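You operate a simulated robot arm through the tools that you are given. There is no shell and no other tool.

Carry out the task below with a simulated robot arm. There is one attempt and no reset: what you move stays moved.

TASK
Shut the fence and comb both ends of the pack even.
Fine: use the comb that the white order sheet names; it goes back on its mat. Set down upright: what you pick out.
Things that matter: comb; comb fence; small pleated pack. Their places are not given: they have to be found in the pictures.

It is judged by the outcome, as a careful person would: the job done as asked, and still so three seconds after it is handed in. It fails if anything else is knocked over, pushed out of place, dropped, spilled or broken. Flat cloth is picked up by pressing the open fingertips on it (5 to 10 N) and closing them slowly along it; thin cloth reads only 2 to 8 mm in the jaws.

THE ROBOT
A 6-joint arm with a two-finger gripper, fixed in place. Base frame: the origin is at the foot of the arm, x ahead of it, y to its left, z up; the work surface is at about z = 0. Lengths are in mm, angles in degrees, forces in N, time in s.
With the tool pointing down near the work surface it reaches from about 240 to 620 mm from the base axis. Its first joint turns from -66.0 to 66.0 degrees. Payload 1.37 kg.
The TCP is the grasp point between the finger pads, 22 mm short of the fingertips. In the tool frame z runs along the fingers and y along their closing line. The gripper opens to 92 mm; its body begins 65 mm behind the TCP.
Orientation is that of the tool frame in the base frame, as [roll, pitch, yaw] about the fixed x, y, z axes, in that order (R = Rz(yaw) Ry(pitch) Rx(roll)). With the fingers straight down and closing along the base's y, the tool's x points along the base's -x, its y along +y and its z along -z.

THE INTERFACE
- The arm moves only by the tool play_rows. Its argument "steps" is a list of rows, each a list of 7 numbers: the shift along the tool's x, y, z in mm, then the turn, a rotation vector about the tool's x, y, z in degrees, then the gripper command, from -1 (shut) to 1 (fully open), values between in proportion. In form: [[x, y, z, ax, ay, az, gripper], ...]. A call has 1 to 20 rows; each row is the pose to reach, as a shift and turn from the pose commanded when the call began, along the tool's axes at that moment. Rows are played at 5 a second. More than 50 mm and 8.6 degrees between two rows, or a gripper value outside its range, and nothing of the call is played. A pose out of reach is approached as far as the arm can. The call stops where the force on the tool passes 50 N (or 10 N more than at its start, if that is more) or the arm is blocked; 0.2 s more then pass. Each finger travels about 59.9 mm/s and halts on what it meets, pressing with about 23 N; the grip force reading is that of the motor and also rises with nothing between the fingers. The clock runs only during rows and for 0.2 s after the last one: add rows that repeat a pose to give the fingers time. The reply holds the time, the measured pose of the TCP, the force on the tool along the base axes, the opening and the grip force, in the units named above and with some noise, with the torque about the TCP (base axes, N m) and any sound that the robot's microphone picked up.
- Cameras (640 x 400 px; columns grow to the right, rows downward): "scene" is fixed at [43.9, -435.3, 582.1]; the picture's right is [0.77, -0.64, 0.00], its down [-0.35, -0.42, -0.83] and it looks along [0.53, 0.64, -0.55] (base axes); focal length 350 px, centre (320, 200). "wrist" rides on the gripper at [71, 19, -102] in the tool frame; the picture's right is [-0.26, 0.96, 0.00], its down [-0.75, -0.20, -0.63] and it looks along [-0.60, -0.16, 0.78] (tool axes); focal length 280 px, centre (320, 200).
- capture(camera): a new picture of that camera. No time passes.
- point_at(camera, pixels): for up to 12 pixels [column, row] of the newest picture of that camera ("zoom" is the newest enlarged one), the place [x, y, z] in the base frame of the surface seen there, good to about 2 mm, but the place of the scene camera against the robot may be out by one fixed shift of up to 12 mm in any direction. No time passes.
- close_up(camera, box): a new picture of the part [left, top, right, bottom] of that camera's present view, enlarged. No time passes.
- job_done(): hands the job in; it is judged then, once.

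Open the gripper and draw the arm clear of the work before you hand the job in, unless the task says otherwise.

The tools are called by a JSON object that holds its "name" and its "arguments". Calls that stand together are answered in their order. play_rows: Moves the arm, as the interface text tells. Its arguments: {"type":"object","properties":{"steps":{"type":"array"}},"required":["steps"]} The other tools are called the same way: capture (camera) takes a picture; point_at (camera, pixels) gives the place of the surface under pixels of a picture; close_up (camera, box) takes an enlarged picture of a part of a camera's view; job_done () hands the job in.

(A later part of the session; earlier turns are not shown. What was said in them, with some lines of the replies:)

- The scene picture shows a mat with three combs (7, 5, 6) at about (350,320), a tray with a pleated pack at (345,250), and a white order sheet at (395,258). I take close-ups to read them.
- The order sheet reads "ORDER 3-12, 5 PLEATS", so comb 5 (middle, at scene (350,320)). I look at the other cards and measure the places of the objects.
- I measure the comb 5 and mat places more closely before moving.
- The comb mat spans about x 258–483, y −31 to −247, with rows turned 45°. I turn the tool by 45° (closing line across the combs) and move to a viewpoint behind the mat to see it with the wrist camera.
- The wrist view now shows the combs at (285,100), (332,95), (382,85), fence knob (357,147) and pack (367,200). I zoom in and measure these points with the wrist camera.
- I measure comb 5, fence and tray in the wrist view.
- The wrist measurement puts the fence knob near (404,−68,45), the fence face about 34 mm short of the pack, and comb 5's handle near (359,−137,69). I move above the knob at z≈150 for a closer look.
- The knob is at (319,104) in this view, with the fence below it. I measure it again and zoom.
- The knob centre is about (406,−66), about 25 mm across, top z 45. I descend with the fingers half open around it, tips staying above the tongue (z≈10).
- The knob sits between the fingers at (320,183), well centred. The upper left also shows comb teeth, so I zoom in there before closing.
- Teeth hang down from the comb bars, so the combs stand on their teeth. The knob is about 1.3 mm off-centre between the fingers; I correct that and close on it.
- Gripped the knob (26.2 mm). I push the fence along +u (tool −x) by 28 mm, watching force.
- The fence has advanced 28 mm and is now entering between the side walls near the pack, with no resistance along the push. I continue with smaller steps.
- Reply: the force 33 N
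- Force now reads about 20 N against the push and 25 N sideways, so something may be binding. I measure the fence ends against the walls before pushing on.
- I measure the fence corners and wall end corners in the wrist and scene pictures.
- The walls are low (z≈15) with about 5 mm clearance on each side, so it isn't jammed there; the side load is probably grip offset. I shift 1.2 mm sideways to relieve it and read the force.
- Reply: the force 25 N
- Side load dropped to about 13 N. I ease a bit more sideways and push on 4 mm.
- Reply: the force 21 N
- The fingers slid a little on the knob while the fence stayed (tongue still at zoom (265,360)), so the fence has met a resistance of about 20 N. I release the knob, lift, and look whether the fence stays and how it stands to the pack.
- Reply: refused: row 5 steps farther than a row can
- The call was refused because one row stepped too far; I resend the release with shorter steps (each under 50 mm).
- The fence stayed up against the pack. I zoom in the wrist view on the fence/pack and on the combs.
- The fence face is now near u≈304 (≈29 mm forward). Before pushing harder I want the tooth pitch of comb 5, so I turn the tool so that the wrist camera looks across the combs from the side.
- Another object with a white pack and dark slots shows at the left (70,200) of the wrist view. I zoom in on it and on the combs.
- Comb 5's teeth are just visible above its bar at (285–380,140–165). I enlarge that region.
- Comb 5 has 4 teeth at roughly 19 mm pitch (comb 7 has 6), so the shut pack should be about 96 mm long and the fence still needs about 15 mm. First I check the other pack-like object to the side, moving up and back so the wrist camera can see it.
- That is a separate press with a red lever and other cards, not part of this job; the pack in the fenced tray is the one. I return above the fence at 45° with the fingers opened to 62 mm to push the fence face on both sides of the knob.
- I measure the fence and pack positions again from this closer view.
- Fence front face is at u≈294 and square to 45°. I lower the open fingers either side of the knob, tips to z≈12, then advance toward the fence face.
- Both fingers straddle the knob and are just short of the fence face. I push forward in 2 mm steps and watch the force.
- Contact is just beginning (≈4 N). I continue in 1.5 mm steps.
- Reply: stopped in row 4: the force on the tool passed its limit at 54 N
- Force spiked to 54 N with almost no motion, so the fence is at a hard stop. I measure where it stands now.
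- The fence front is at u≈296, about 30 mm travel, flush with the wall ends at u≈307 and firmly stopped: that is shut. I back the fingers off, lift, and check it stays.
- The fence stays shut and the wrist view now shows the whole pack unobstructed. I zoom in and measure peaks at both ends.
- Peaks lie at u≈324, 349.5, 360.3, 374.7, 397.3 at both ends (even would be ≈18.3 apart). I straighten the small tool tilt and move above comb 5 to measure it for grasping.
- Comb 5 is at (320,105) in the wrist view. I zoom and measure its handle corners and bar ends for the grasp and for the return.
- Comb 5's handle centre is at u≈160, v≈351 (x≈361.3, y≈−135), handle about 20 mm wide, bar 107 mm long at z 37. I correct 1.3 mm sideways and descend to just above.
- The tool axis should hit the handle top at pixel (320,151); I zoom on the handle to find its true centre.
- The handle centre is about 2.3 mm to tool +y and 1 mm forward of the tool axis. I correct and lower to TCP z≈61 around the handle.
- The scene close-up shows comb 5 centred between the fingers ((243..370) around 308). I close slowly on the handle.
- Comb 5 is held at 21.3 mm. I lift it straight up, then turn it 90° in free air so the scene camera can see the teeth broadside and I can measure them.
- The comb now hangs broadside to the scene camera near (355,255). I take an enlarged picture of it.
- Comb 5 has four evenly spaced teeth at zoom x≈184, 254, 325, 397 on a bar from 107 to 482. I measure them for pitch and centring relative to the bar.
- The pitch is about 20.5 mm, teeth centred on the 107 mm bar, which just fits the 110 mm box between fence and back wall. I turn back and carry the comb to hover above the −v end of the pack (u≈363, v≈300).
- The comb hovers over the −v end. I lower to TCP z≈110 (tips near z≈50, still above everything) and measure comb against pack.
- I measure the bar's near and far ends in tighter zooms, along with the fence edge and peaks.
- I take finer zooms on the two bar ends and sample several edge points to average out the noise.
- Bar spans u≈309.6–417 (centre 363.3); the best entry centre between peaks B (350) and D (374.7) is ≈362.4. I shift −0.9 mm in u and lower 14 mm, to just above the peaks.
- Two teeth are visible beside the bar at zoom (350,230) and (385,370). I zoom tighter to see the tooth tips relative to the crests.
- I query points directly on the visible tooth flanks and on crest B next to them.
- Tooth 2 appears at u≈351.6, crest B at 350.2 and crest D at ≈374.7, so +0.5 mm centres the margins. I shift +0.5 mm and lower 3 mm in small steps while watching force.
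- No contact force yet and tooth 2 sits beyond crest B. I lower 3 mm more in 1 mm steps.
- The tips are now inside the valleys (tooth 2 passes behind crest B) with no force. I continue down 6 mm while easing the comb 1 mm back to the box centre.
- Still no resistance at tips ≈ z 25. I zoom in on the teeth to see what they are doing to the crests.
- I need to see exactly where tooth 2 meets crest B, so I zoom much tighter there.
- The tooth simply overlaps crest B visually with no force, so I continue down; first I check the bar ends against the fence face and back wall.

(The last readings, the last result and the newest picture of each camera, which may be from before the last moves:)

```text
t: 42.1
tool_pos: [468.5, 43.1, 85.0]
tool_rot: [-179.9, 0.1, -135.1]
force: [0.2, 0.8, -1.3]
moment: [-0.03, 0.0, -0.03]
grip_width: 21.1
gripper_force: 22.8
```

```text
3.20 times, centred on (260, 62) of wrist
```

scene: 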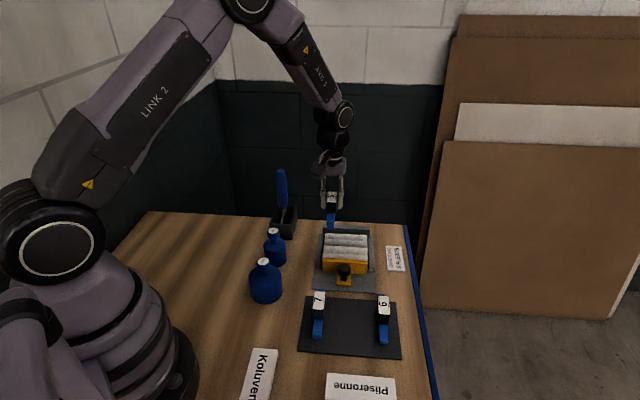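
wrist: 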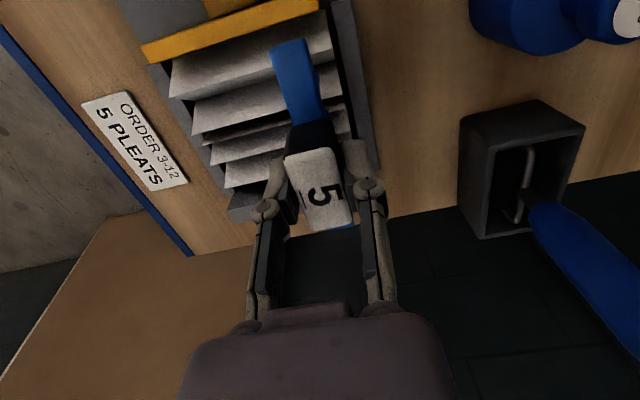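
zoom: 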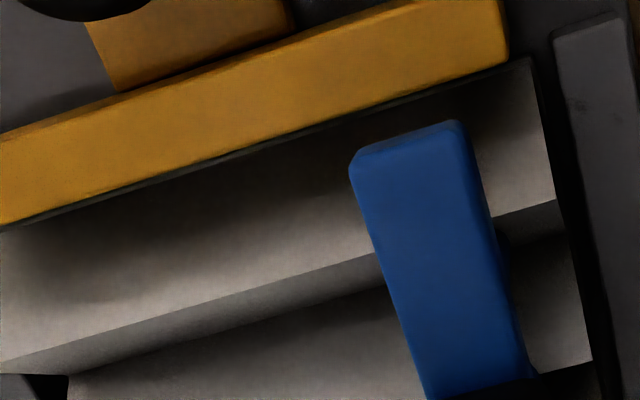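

Those readings came from the older picture; I capture a fresh wrist view and repeat.

{"name": "capture", "arguments": {"camera": "wrist"}}

{"name": "point_at", "arguments": {"camera": "wrist", "pixels": [[272, 48], [276, 46.5], [280, 45.5], [284, 44.5], [288, 43.2], [292, 42], [296, 40.8], [346, 227], [349, 226], [351, 225], [345, 227.3], [348, 226.3]]}}

{"name": "point_at", "arguments": {"camera": "wrist", "pixels": [[200, 62], [240, 48], [280, 35], [310, 25], [330, 18], [170, 67], [220, 55], [260, 41], [200, 57], [240, 44], [280, 30], [310, 20]]}}

```text
taken
```

wrist: 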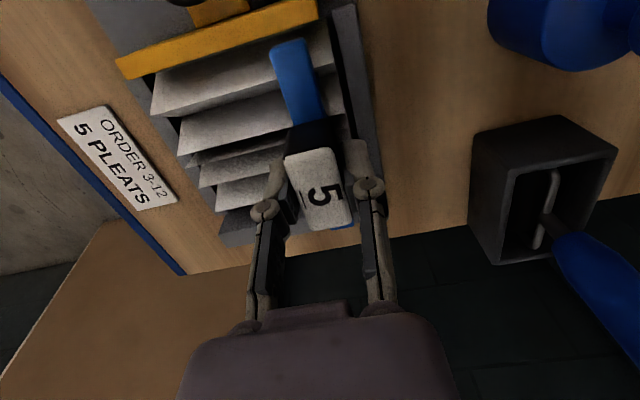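

```text
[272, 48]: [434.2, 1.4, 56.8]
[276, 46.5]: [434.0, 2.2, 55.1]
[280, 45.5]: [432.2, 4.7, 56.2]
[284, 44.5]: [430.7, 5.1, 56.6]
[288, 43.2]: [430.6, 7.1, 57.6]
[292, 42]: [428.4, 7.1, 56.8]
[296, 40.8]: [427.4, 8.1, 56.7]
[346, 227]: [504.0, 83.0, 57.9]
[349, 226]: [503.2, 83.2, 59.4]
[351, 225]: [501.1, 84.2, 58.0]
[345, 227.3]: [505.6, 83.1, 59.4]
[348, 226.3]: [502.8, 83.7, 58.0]
```

```text
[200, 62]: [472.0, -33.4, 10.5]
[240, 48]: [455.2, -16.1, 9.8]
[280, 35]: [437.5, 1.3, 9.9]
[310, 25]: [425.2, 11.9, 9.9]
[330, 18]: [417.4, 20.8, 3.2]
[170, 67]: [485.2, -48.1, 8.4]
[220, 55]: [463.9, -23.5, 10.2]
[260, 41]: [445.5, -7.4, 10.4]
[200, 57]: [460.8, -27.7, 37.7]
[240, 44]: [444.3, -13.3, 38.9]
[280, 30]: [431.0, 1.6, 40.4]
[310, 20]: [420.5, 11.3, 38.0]
```

The bar spans u≈308.2–416.3 against the box 306–416.5, so I shift it 1 mm toward the fence and lower 7 mm.

{"name": "play_rows", "arguments": {"steps": [[1, 0, 1, 0, 0, 0, -0.8], [1, 0, 2, 0, 0, 0, -0.8], [1, 0, 3, 0, 0, 0, -0.8], [1, 0, 4, 0, 0, 0, -0.8], [1, 0, 5, 0, 0, 0, -0.8], [1, 0, 6, 0, 0, 0, -0.8], [1, 0, 7, 0, 0, 0, -0.8], [1, 0, 7, 0, 0, 0, -0.8]]}}

{"name": "capture", "arguments": {"camera": "wrist"}}

{"name": "close_up", "arguments": {"camera": "scene", "box": [310, 210, 390, 270]}}

```text
t: 43.9
tool_pos: [466.5, 42.7, 77.9]
tool_rot: [180.0, 0.1, -135.0]
force: [0.5, -0.2, -0.9]
moment: [-0.02, 0.03, 0.03]
grip_width: 21.4
gripper_force: 23.0
```

```text
taken
```

wrist: 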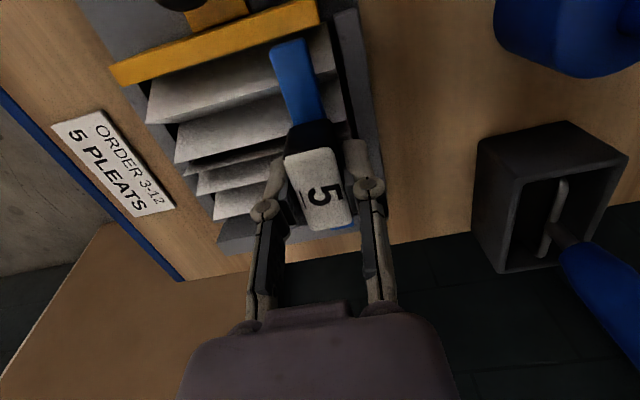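

```text
6.67 times, centred on (350, 240) of scene
```

zoom: 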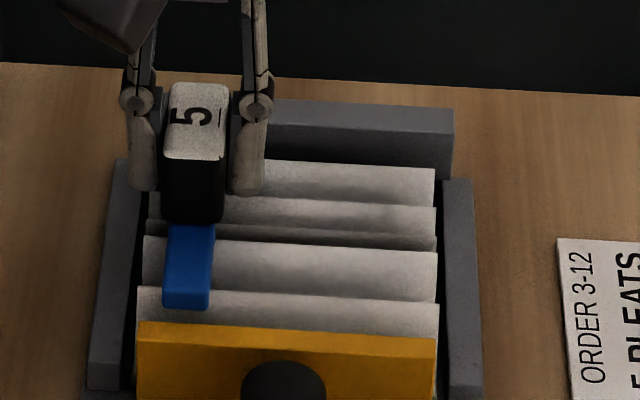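

Still no force, tips ≈ z 18. I continue down in 1 mm steps, 5 mm more.

{"name": "play_rows", "arguments": {"steps": [[0, 0, 1, 0, 0, 0, -0.8], [0, 0, 2, 0, 0, 0, -0.8], [0, 0, 3, 0, 0, 0, -0.8], [0, 0, 4, 0, 0, 0, -0.8], [0, 0, 5, 0, 0, 0, -0.8], [0, 0, 5, 0, 0, 0, -0.8]]}}

{"name": "capture", "arguments": {"camera": "wrist"}}

{"name": "close_up", "arguments": {"camera": "scene", "box": [310, 210, 390, 270]}}

```text
t: 45.3
tool_pos: [467.3, 42.1, 73.1]
tool_rot: [180.0, 0.1, -135.1]
force: [0.3, -0.3, -0.3]
moment: [0.01, -0.03, 0.02]
grip_width: 21.3
gripper_force: 22.7
```

```text
taken
```

wrist: 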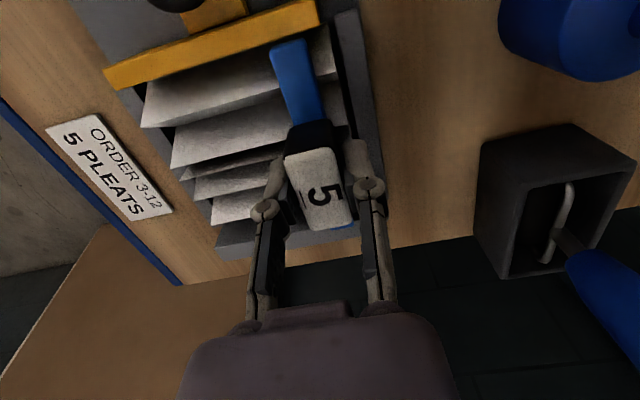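

```text
6.67 times, centred on (350, 240) of scene
```

zoom: 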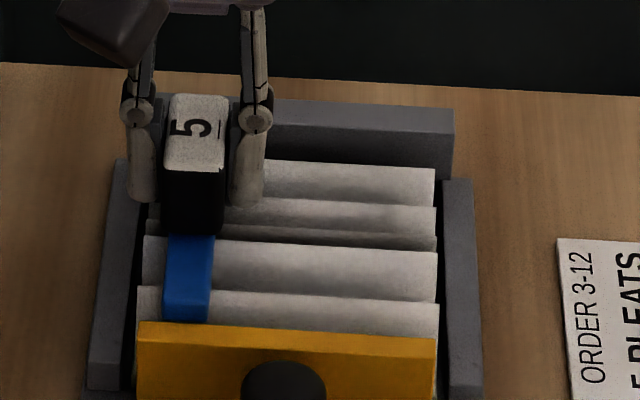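

Still nothing, with the bar now at crest level. I continue to lower gently until a contact shows.

{"name": "play_rows", "arguments": {"steps": [[0, 0, 1, 0, 0, 0, -0.8], [0, 0, 2, 0, 0, 0, -0.8], [0, 0, 3, 0, 0, 0, -0.8], [0, 0, 3, 0, 0, 0, -0.8]]}}

{"name": "capture", "arguments": {"camera": "wrist"}}

{"name": "close_up", "arguments": {"camera": "scene", "box": [310, 210, 390, 270]}}

```text
t: 46.3
tool_pos: [466.2, 43.2, 70.2]
tool_rot: [-179.8, 0.1, -135.2]
force: [-0.1, 0.7, 0.7]
moment: [0.0, 0.01, -0.02]
grip_width: 21.4
gripper_force: 23.7
```

```text
taken
```

wrist: 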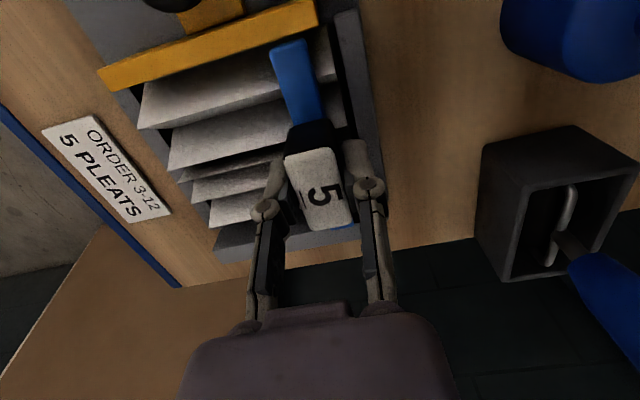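

```text
6.67 times, centred on (350, 240) of scene
```

zoom: 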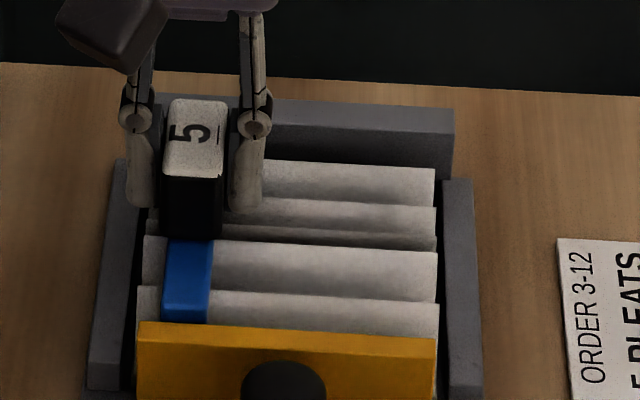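

No contact or change yet at tips ≈ z 10.5. I keep lowering gently, expecting the tray floor at about z 4–8.

{"name": "play_rows", "arguments": {"steps": [[0, 0, 1, 0, 0, 0, -0.8], [0, 0, 2, 0, 0, 0, -0.8], [0, 0, 3, 0, 0, 0, -0.8], [0, 0, 3, 0, 0, 0, -0.8]]}}

{"name": "capture", "arguments": {"camera": "wrist"}}

{"name": "close_up", "arguments": {"camera": "scene", "box": [310, 210, 390, 270]}}

```text
t: 47.3
tool_pos: [468.1, 42.3, 67.3]
tool_rot: [-179.8, 0.2, -135.1]
force: [-1.0, -0.2, 16.5]
moment: [0.0, 0.04, -0.01]
grip_width: 21.6
gripper_force: 23.0
```

```text
taken
```

wrist: 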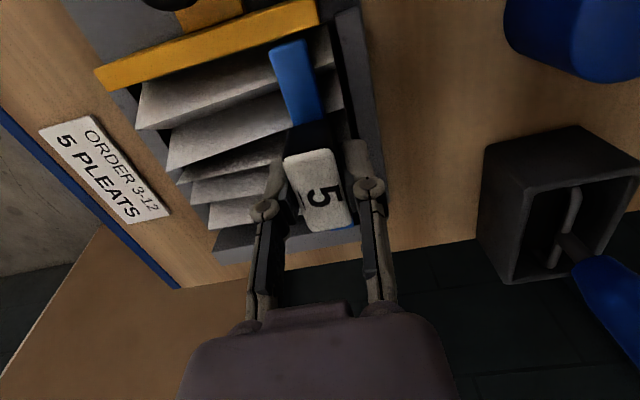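

```text
6.67 times, centred on (350, 240) of scene
```

zoom: 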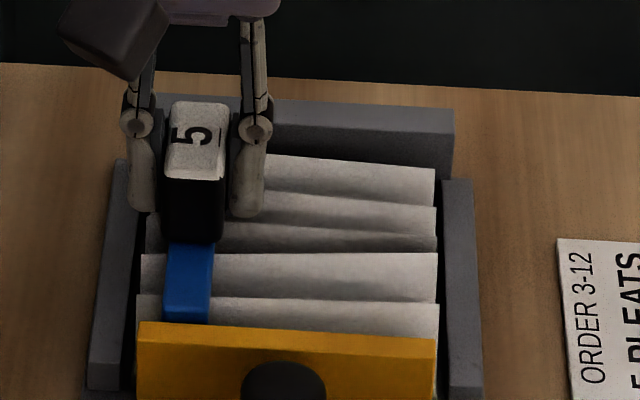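

Contact (16.5 N) and the pleats at this end have shifted to even spacing (crest lines now fan toward the left end). I lift straight up clear of the pack and look.

{"name": "play_rows", "arguments": {"steps": [[0, 0, 0, 0, 0, 0, -0.8], [0, 0, -5, 0, 0, 0, -0.8], [0, 0, -15, 0, 0, 0, -0.8], [0, 0, -30, 0, 0, 0, -0.8], [0, 0, -44, 0, 0, 0, -0.8], [0, 0, -44, 0, 0, 0, -0.8]]}}

{"name": "capture", "arguments": {"camera": "wrist"}}

{"name": "close_up", "arguments": {"camera": "scene", "box": [310, 200, 390, 270]}}

```text
t: 48.7
tool_pos: [467.1, 42.8, 111.2]
tool_rot: [-179.9, 0.0, -135.1]
force: [0.9, 0.4, -0.5]
moment: [0.0, 0.02, -0.02]
grip_width: 21.3
gripper_force: 22.3
```

```text
taken
```

wrist: 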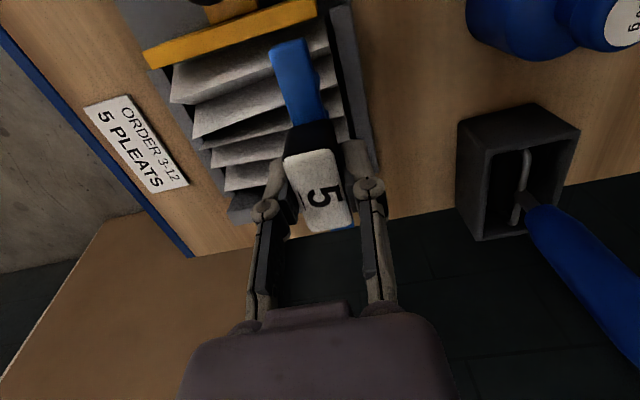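

```text
5.71 times, centred on (350, 235) of scene
```

zoom: 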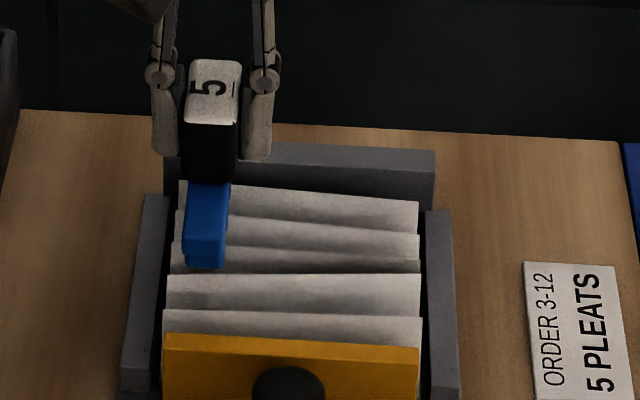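

The −v end stays combed. I move 72 mm along +v to the other end at the same height.

{"name": "play_rows", "arguments": {"steps": [[0, -18, 0, 0, 0, 0, -0.8], [0, -36, 0, 0, 0, 0, -0.8], [0, -54, 0, 0, 0, 0, -0.8], [0, -72, 0, 0, 0, 0, -0.8], [0, -72, 0, 0, 0, 0, -0.8], [0, -72, 20, 0, 0, 0, -0.8], [0, -72, 20, 0, 0, 0, -0.8]]}}

{"name": "capture", "arguments": {"camera": "wrist"}}

{"name": "close_up", "arguments": {"camera": "scene", "box": [310, 200, 390, 270]}}

```text
t: 50.3
tool_pos: [517.8, -9.4, 91.1]
tool_rot: [-179.9, 0.0, -135.1]
force: [0.6, 0.7, -0.6]
moment: [-0.02, 0.0, 0.01]
grip_width: 21.2
gripper_force: 23.3
```

```text
taken
```

wrist: 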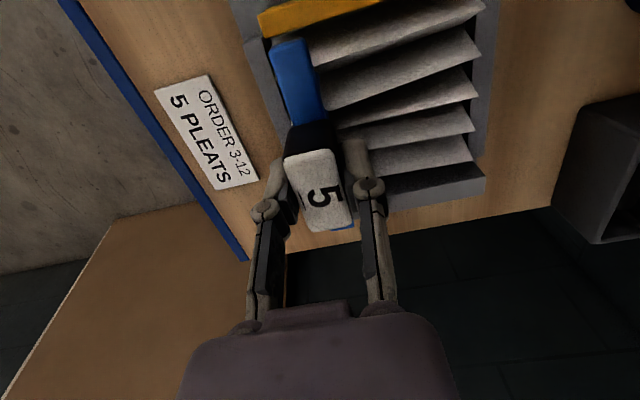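

```text
5.71 times, centred on (350, 235) of scene
```

zoom: 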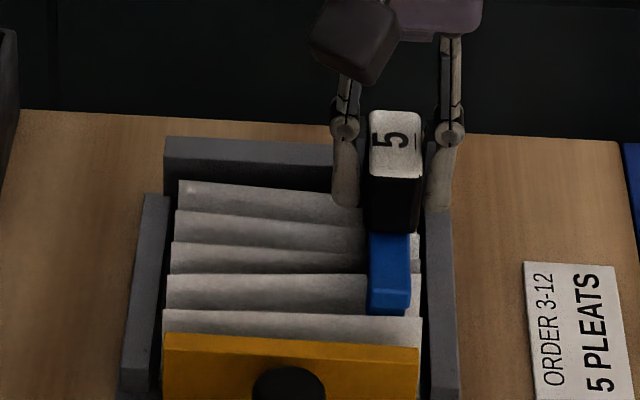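

I measure the bar ends, fence and wall at this end before going down.

{"name": "point_at", "arguments": {"camera": "wrist", "pixels": [[272, 48], [276, 46.5], [280, 45.5], [284, 44.5], [288, 43.2], [292, 42], [296, 40.8], [300, 40], [346, 227], [349, 226], [345, 227.3], [348, 226.3]]}}

{"name": "point_at", "arguments": {"camera": "wrist", "pixels": [[268, 36], [300, 25], [340, 13], [290, 29], [320, 19], [400, 195], [440, 188], [470, 183], [410, 205], [450, 196], [390, 186], [460, 168]]}}

{"name": "close_up", "arguments": {"camera": "wrist", "box": [230, 0, 390, 100]}}

```text
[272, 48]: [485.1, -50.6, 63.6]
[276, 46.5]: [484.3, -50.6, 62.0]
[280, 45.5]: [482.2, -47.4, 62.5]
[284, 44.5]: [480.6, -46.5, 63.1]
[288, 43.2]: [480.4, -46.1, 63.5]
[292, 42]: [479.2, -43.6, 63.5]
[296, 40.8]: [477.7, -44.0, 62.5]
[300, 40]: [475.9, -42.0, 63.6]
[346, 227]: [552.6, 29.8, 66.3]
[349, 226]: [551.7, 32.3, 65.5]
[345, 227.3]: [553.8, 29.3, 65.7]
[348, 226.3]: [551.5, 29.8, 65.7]
```

```text
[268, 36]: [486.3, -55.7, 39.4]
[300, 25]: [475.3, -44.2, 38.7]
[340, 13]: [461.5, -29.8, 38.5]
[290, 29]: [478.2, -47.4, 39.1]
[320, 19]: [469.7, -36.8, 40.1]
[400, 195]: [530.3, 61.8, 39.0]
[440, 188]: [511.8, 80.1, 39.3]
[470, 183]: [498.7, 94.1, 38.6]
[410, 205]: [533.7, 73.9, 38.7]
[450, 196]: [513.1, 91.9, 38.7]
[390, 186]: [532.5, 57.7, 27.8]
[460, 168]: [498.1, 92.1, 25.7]
```

```text
4.00 times, centred on (310, 50) of wrist
```

zoom: 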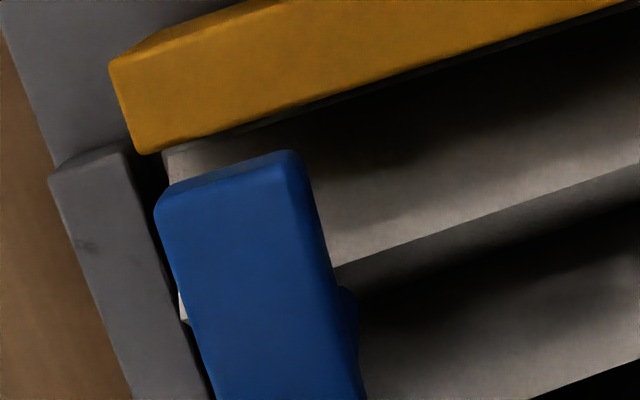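

The near end reads u≈307.1 (fence face ≈305.5) but the far end reads a little short; I zoom at the far end to check the comb hasn't tilted in the grip.

{"name": "close_up", "arguments": {"camera": "wrist", "box": [330, 200, 370, 240]}}

{"name": "close_up", "arguments": {"camera": "wrist", "box": [260, 20, 360, 120]}}

```text
10.00 times, centred on (350, 220) of wrist
```

zoom: 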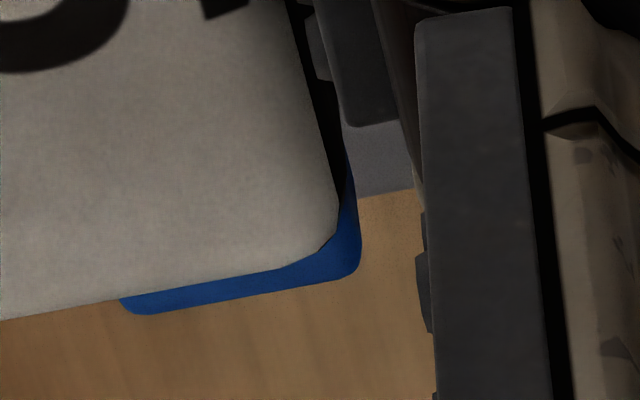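

```text
4.00 times, centred on (310, 70) of wrist
```

zoom: 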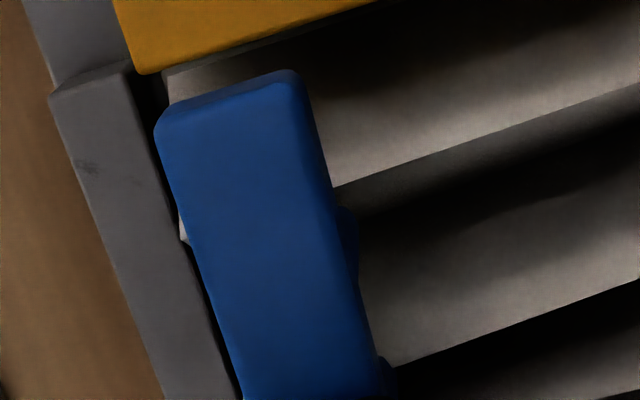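

The comb slid up about 1 mm in the grip at most; bar centre ≈360.3 against box centre ≈361.4. I shift +1 mm in u, lower 10 mm and re-check clearance to fence and wall.

{"name": "play_rows", "arguments": {"steps": [[-1, 0, 2, 0, 0, 0, -0.8], [-1, 0, 5, 0, 0, 0, -0.8], [-1, 0, 8, 0, 0, 0, -0.8], [-1, 0, 10, 0, 0, 0, -0.8], [-1, 0, 10, 0, 0, 0, -0.8]]}}

{"name": "capture", "arguments": {"camera": "wrist"}}

{"name": "close_up", "arguments": {"camera": "wrist", "box": [240, 0, 360, 80]}}

{"name": "close_up", "arguments": {"camera": "scene", "box": [320, 215, 390, 275]}}

```text
t: 51.5
tool_pos: [518.5, -7.4, 79.8]
tool_rot: [-179.8, 0.2, -135.1]
force: [-0.4, 0.2, -0.4]
moment: [-0.04, -0.02, 0.03]
grip_width: 21.3
gripper_force: 23.2
```

```text
taken
```

wrist: 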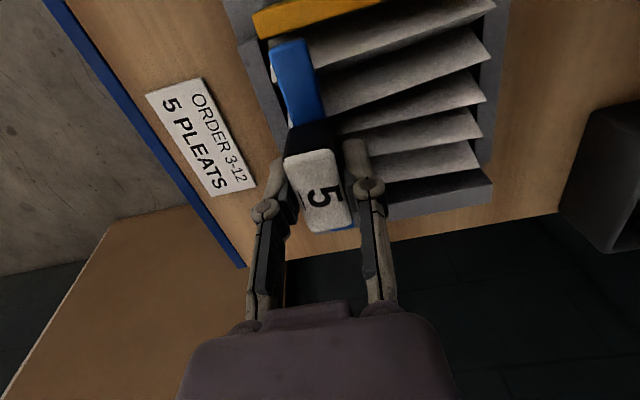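

```text
5.00 times, centred on (300, 40) of wrist
```

zoom: 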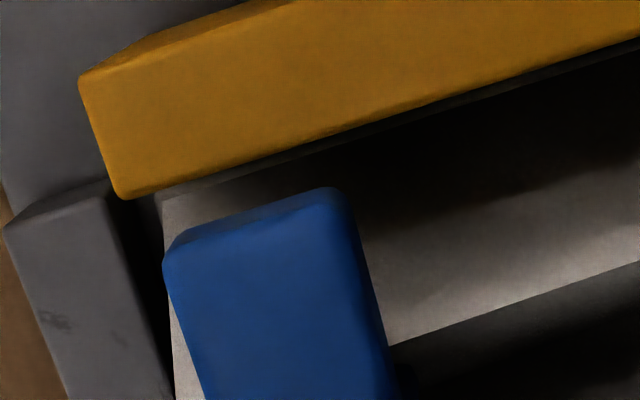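

```text
6.67 times, centred on (355, 245) of scene
```

zoom: 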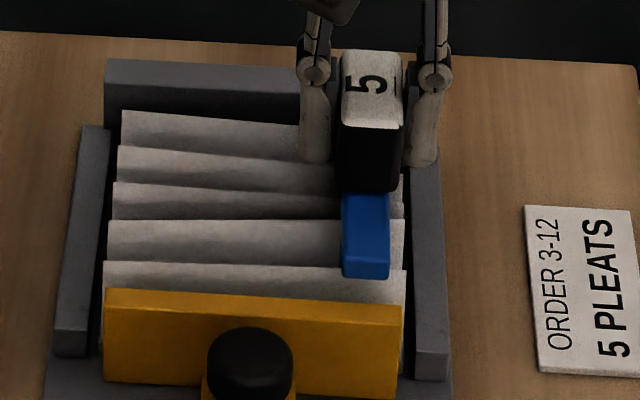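

I sample near and far bar edges plus fence edge again in this fresh picture.

{"name": "point_at", "arguments": {"camera": "wrist", "pixels": [[272, 48], [276, 46.5], [280, 45.5], [284, 44.5], [288, 43.2], [292, 42], [296, 40.8], [300, 40], [346, 228], [349, 227], [345, 228.3], [351, 226]]}}

{"name": "point_at", "arguments": {"camera": "wrist", "pixels": [[270, 36], [280, 33], [300, 26], [320, 20], [340, 13], [360, 7], [420, 196], [450, 190], [480, 184], [400, 193], [440, 176], [470, 172]]}}

```text
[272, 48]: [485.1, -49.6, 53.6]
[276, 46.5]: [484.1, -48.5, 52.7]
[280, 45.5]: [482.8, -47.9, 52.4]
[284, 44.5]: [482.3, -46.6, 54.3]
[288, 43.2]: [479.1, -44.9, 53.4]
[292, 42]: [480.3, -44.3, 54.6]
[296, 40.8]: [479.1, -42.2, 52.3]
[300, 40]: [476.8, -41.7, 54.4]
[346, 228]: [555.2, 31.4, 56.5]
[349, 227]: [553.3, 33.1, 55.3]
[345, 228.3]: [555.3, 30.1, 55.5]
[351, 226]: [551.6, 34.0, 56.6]
```

```text
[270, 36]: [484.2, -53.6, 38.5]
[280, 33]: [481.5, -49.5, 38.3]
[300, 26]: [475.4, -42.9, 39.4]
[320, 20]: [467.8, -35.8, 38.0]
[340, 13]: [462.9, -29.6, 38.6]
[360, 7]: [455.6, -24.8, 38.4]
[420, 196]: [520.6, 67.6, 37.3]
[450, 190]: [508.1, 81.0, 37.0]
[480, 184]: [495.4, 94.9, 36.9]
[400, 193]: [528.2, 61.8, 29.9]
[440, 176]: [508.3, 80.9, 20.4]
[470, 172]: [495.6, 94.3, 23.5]
```

Bar now spans 307.9–415 inside box 305.8–416.8, well centred, at v≈372. I lower to just above the floor.

{"name": "play_rows", "arguments": {"steps": [[0, 0, 2, 0, 0, 0, -0.8], [0, 0, 4, 0, 0, 0, -0.8], [0, 0, 6, 0, 0, 0, -0.8], [0, 0, 8, 0, 0, 0, -0.8], [0, 0, 9.5, 0, 0, 0, -0.8], [0, 0, 9.5, 0, 0, 0, -0.8]]}}

{"name": "close_up", "arguments": {"camera": "scene", "box": [320, 215, 390, 275]}}

```text
t: 52.9
tool_pos: [518.9, -8.3, 71.6]
tool_rot: [180.0, 0.1, -135.0]
force: [-0.3, -0.9, -1.5]
moment: [-0.03, 0.0, -0.04]
grip_width: 21.3
gripper_force: 23.1
```

```text
6.67 times, centred on (355, 245) of scene
```

zoom: 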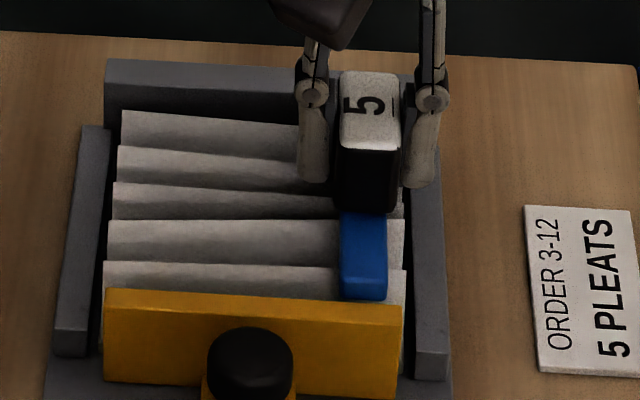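

No contact yet; I press the last few millimetres in 1 mm steps until the teeth seat.

{"name": "play_rows", "arguments": {"steps": [[0, 0, 1, 0, 0, 0, -0.8], [0, 0, 2, 0, 0, 0, -0.8], [0, 0, 3, 0, 0, 0, -0.8], [0, 0, 3, 0, 0, 0, -0.8]]}}

{"name": "close_up", "arguments": {"camera": "scene", "box": [320, 215, 390, 275]}}

```text
t: 53.9
tool_pos: [519.5, -7.3, 67.4]
tool_rot: [180.0, 0.1, -135.1]
force: [0.2, 0.4, -0.9]
moment: [-0.01, 0.0, -0.01]
grip_width: 20.9
gripper_force: 23.0
```

```text
6.67 times, centred on (355, 245) of scene
```

zoom: 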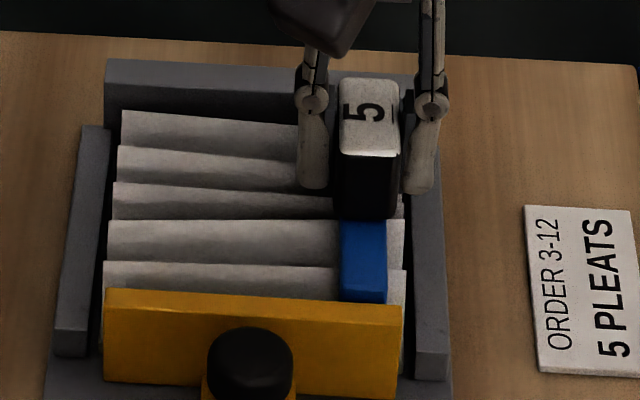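

Still free at TCP z 67.4 (the comb rode up about 1 mm earlier). I go on in 0.7 mm steps until contact.

{"name": "play_rows", "arguments": {"steps": [[0, 0, 0.7, 0, 0, 0, -0.8], [0, 0, 1.4, 0, 0, 0, -0.8], [0, 0, 2.1, 0, 0, 0, -0.8], [0, 0, 2.1, 0, 0, 0, -0.8]]}}

{"name": "close_up", "arguments": {"camera": "scene", "box": [320, 215, 390, 275]}}

```text
t: 54.9
tool_pos: [518.7, -8.0, 67.1]
tool_rot: [-179.8, 0.3, -135.1]
force: [-2.5, -1.0, 15.8]
moment: [0.0, 0.03, 0.03]
grip_width: 21.2
gripper_force: 23.2
```

```text
6.67 times, centred on (355, 245) of scene
```

zoom: 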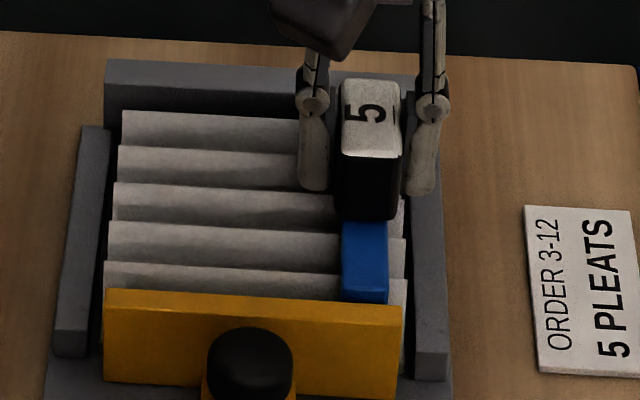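

Both ends are now even (parallel, equally spaced crests). I lift straight up to a safe travel height and look at the pack.

{"name": "play_rows", "arguments": {"steps": [[0, 0, 0, 0, 0, 0, -0.8], [0, 0, -5, 0, 0, 0, -0.8], [0, 0, -15, 0, 0, 0, -0.8], [0, 0, -35, 0, 0, 0, -0.8], [0, 0, -60, 0, 0, 0, -0.8], [0, 0, -85, 0, 0, 0, -0.8], [0, 0, -85, 0, 0, 0, -0.8]]}}

{"name": "capture", "arguments": {"camera": "wrist"}}

{"name": "close_up", "arguments": {"camera": "scene", "box": [310, 200, 390, 270]}}

```text
t: 56.5
tool_pos: [517.6, -9.6, 151.3]
tool_rot: [-180.0, 0.1, -135.1]
force: [-0.3, -0.1, -1.4]
moment: [0.04, 0.0, 0.01]
grip_width: 21.4
gripper_force: 22.9
```

```text
taken
```

wrist: 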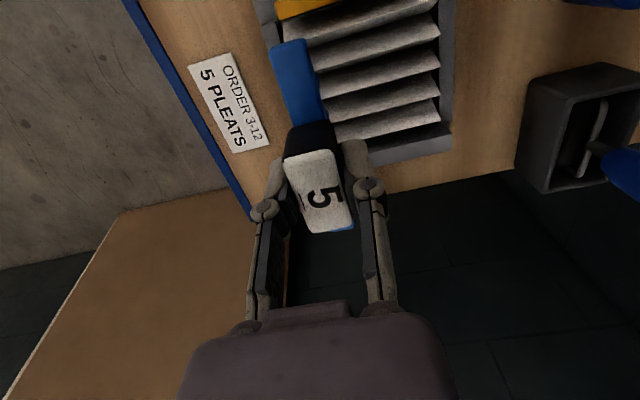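

```text
5.71 times, centred on (350, 235) of scene
```

zoom: 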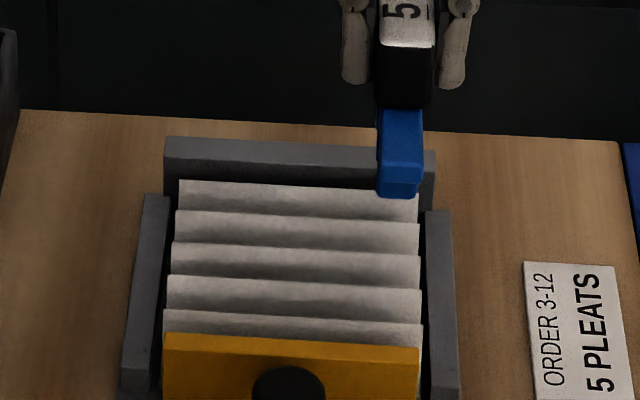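

The pack is even and the fence still shut. I carry the comb back along the exact reverse shift (−201.6 mm in u, −22 mm in v) to above its original place on the mat.

{"name": "play_rows", "arguments": {"steps": [[35, 4, 0, 0, 0, 0, -0.8], [75, 8, 0, 0, 0, 0, -0.8], [115, 13, 0, 0, 0, 0, -0.8], [155, 17, 0, 0, 0, 0, -0.8], [185, 20, 0, 0, 0, 0, -0.8], [201.6, 22, 0, 0, 0, 0, -0.8], [201.6, 22, 0, 0, 0, 0, -0.8], [201.6, 22, 30, 0, 0, 0, -0.8], [201.6, 22, 60, 0, 0, 0, -0.8], [201.6, 22, 70, 0, 0, 0, -0.8], [201.6, 22, 70, 0, 0, 0, -0.8]]}}

{"name": "capture", "arguments": {"camera": "wrist"}}

{"name": "close_up", "arguments": {"camera": "scene", "box": [290, 260, 418, 360]}}

```text
t: 58.9
tool_pos: [360.4, -133.8, 81.2]
tool_rot: [-179.9, 0.1, -135.1]
force: [0.1, 0.1, 0.2]
moment: [0.02, 0.01, -0.01]
grip_width: 21.1
gripper_force: 23.2
```

```text
taken
```

wrist: 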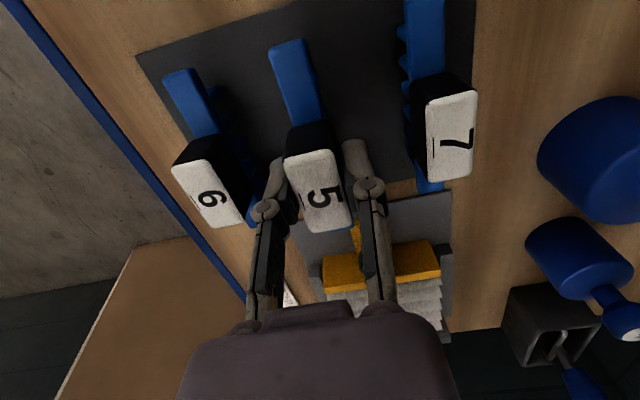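

```text
4.00 times, centred on (354, 310) of scene
```

zoom: 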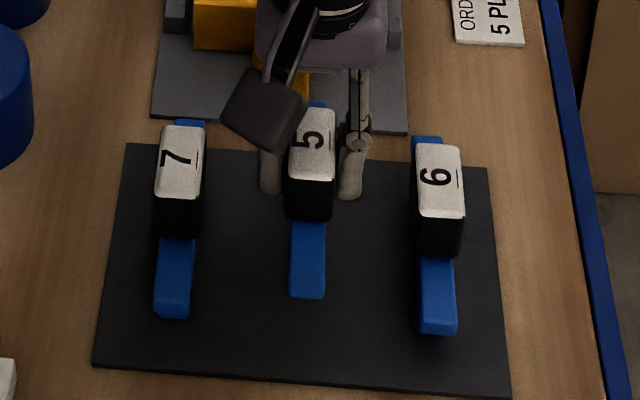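

Comb 5 hangs over its original spot on the mat. I lower 15 mm, then slow to feel for the mat.

{"name": "play_rows", "arguments": {"steps": [[0, 0, 6, 0, 0, 0, -0.8], [0, 0, 12, 0, 0, 0, -0.8], [0, 0, 15, 0, 0, 0, -0.8], [0, 0, 16, 0, 0, 0, -0.8], [0, 0, 17, 0, 0, 0, -0.8], [0, 0, 17, 0, 0, 0, -0.8]]}}

```text
t: 60.3
tool_pos: [359.8, -134.9, 63.4]
tool_rot: [-179.9, 0.2, -135.1]
force: [0.3, 0.4, -1.0]
moment: [0.01, 0.01, -0.03]
grip_width: 21.3
gripper_force: 23.2
```

No contact at commanded z≈63.7. I continue in 0.5 mm steps, 1.5 mm in all.

{"name": "play_rows", "arguments": {"steps": [[0, 0, 0.5, 0, 0, 0, -0.8], [0, 0, 1, 0, 0, 0, -0.8], [0, 0, 1.5, 0, 0, 0, -0.8], [0, 0, 1.5, 0, 0, 0, -0.8]]}}

```text
t: 61.3
tool_pos: [361.7, -134.0, 62.0]
tool_rot: [-180.0, 0.2, -135.1]
force: [0.5, 0.4, -0.5]
moment: [0.0, 0.01, 0.02]
grip_width: 21.2
gripper_force: 23.0
```

Still free; another 1.2 mm in 0.4 mm steps.

{"name": "play_rows", "arguments": {"steps": [[0, 0, 0.4, 0, 0, 0, -0.8], [0, 0, 0.8, 0, 0, 0, -0.8], [0, 0, 1.2, 0, 0, 0, -0.8], [0, 0, 1.2, 0, 0, 0, -0.8]]}}

{"name": "capture", "arguments": {"camera": "wrist"}}

{"name": "close_up", "arguments": {"camera": "scene", "box": [290, 260, 418, 360]}}

```text
t: 62.3
tool_pos: [361.2, -133.8, 62.1]
tool_rot: [-180.0, 0.1, -135.0]
force: [-2.3, 1.9, 9.7]
moment: [0.34, -0.19, 0.04]
grip_width: 21.3
gripper_force: 23.6
```

```text
taken
```

wrist: 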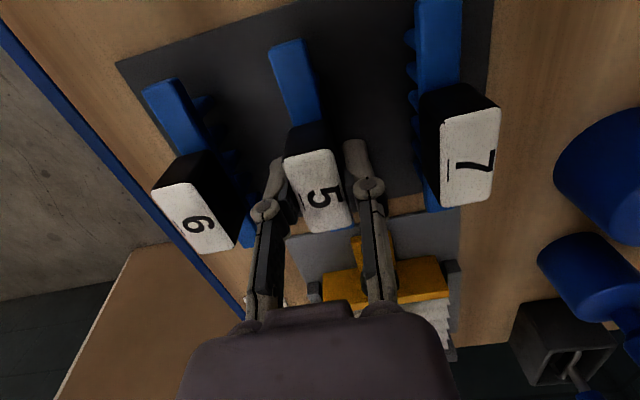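

```text
4.00 times, centred on (354, 310) of scene
```

zoom: 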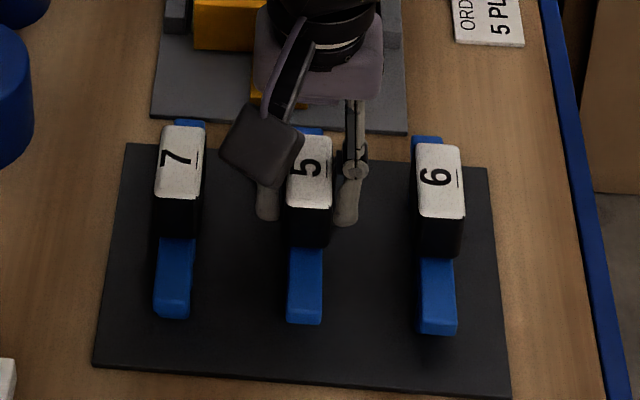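

The teeth touch the mat (9.7 N) in the original position. I ease up 0.4 mm and open the fingers slowly and symmetrically.

{"name": "play_rows", "arguments": {"steps": [[0, 0, -0.4, 0, 0, 0, -0.8], [0, 0, -0.4, 0, 0, 0, -0.6], [0, 0, -0.4, 0, 0, 0, -0.54], [0, 0, -0.4, 0, 0, 0, -0.52], [0, 0, -0.4, 0, 0, 0, -0.5], [0, 0, -0.4, 0, 0, 0, -0.48], [0, 0, -0.4, 0, 0, 0, -0.44], [0, 0, -0.4, 0, 0, 0, -0.38], [0, 0, -0.4, 0, 0, 0, -0.3], [0, 0, -0.4, 0, 0, 0, -0.2], [0, 0, -0.4, 0, 0, 0, -0.1], [0, 0, -0.4, 0, 0, 0, 0], [0, 0, -0.4, 0, 0, 0, 0]]}}

{"name": "capture", "arguments": {"camera": "wrist"}}

{"name": "close_up", "arguments": {"camera": "scene", "box": [290, 260, 418, 360]}}

```text
t: 65.1
tool_pos: [359.8, -134.4, 61.7]
tool_rot: [179.9, 0.0, -135.0]
force: [0.4, 0.2, -0.2]
moment: [0.0, 0.01, 0.04]
grip_width: 46.0
gripper_force: 0.2
```

```text
taken
```

wrist: 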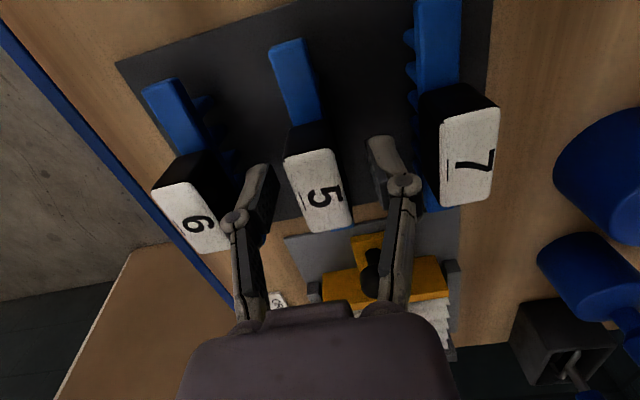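

```text
4.00 times, centred on (354, 310) of scene
```

zoom: 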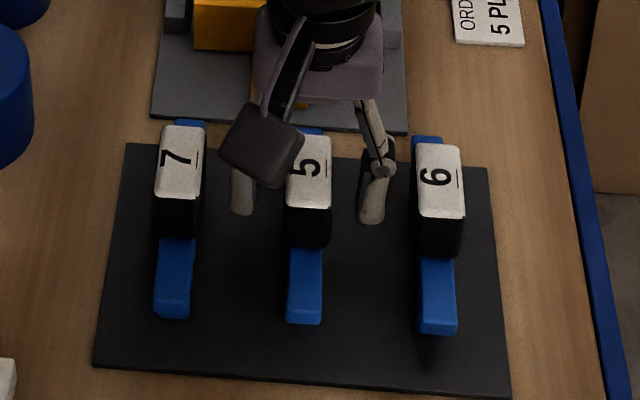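

Comb 5 stands upright between the open fingers. I lift straight up and draw back for a final check of everything.

{"name": "play_rows", "arguments": {"steps": [[0, 0, -8, 0, 0, 0, 0], [0, 0, -25, 0, 0, 0, 0], [0, 0, -60, 0, 0, 0, 0], [0, 0, -100, 0, 0, 0, 0], [0, 0, -140, 0, 0, 0, 0], [0, 0, -180, 0, 0, 0, 0.3], [0, 0, -220, 0, 0, 0, 0.6], [0, 0, -240, 0, 0, 0, 1], [0, 0, -240, 0, 0, 0, 1]]}}

{"name": "capture", "arguments": {"camera": "wrist"}}

{"name": "capture", "arguments": {"camera": "scene"}}

{"name": "close_up", "arguments": {"camera": "scene", "box": [290, 210, 420, 291]}}

{"name": "close_up", "arguments": {"camera": "scene", "box": [290, 280, 418, 360]}}

```text
t: 67.1
tool_pos: [359.9, -134.5, 301.6]
tool_rot: [-180.0, 0.1, -135.0]
force: [-0.5, -0.5, -0.5]
moment: [0.01, -0.01, 0.0]
grip_width: 92.1
gripper_force: 0.0
```

```text
taken
```

wrist: 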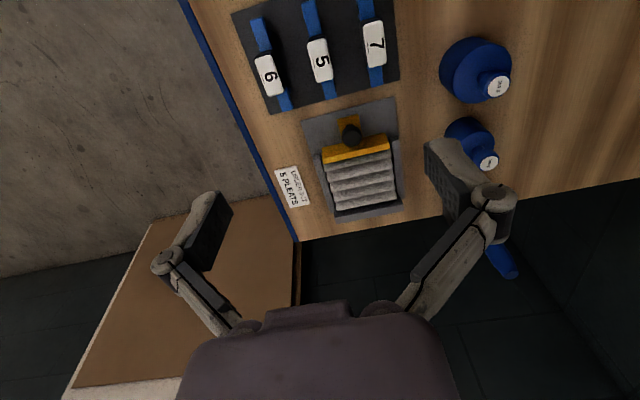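

```text
taken
```

scene: 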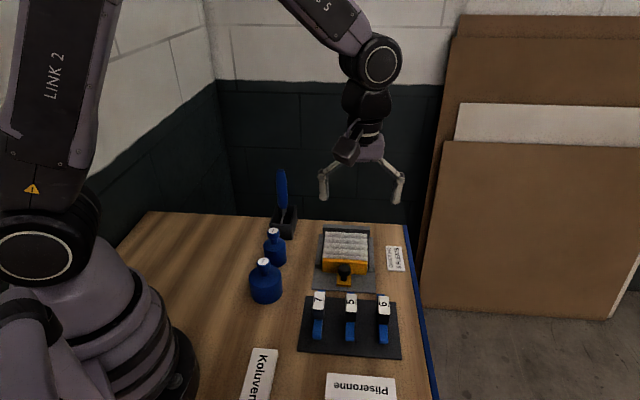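

```text
4.92 times, centred on (355, 250) of scene
```

zoom: 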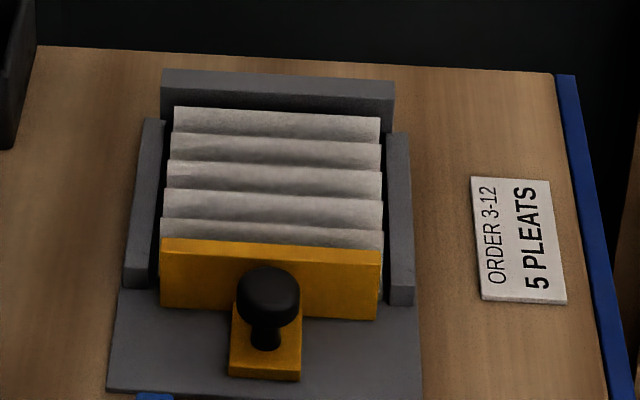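

```text
5.00 times, centred on (354, 320) of scene
```

zoom: 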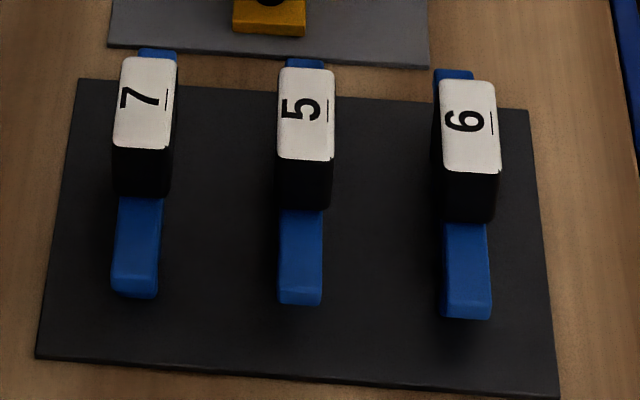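

Comb 5 is back in its original spot and upright, fence shut and pleats look even. I verify the spacing at both ends numerically with the wrist camera.

{"name": "close_up", "arguments": {"camera": "wrist", "box": [310, 110, 420, 225]}}

```text
3.48 times, centred on (365, 168) of wrist
```

zoom: 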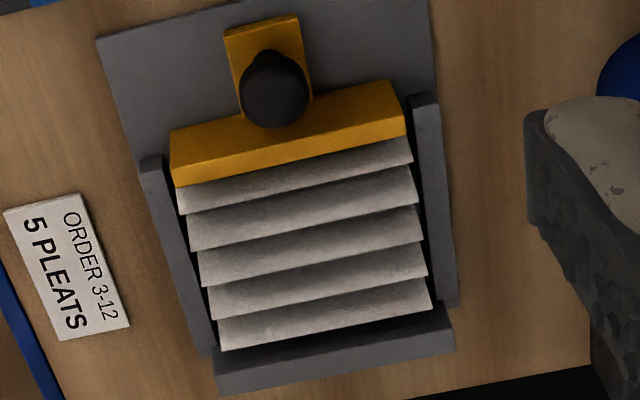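

{"name": "point_at", "arguments": {"camera": "zoom", "pixels": [[195, 208], [208, 244], [218, 279], [228, 313], [240, 345], [400, 160], [405, 200], [410, 239], [415, 275], [420, 307], [180, 170], [395, 120]]}}

```text
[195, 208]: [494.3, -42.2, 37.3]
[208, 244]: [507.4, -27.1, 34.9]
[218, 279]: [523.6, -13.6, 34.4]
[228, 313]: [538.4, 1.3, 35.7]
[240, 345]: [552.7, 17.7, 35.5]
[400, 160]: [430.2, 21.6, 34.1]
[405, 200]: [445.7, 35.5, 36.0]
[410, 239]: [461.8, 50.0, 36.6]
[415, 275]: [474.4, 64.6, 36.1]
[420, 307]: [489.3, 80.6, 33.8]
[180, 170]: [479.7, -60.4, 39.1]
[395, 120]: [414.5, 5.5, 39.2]
```

Crests now sit at u≈319.6, 340, 361, 381.4, 403 at both ends, evenly about 20.5 mm apart. The fence is shut, comb 5 is upright on its mat, and the gripper is open about 300 mm above the work, so I hand the job in.

{"name": "job_done", "arguments": {}}

```text
The job is handed in.
```

The fence is shut, and both ends of the pack are combed even with comb 5, the one the order sheet names ("ORDER 3-12, 5 PLEATS"). I checked everything in the pictures before handing in.

- **Fence:** I pushed it about 30 mm until it stopped, level with the ends of the side walls. It stayed there after I let go.
- **Pack:** I pressed the comb down at each end until it touched bottom, at about 16 N each time. The crests now sit about 20.5 mm apart at both ends; before, they were between 11 and 26 mm apart.
- **Comb 5:** It is back in its original spot on the mat, standing upright.
- **Rest of the bench:** Nothing else looked moved or knocked over. The gripper is open and about 300 mm above the work.

While pushing the fence, one push reached 54 N and the arm stopped itself. The fence was already at its stop, and I saw no damage afterwards.
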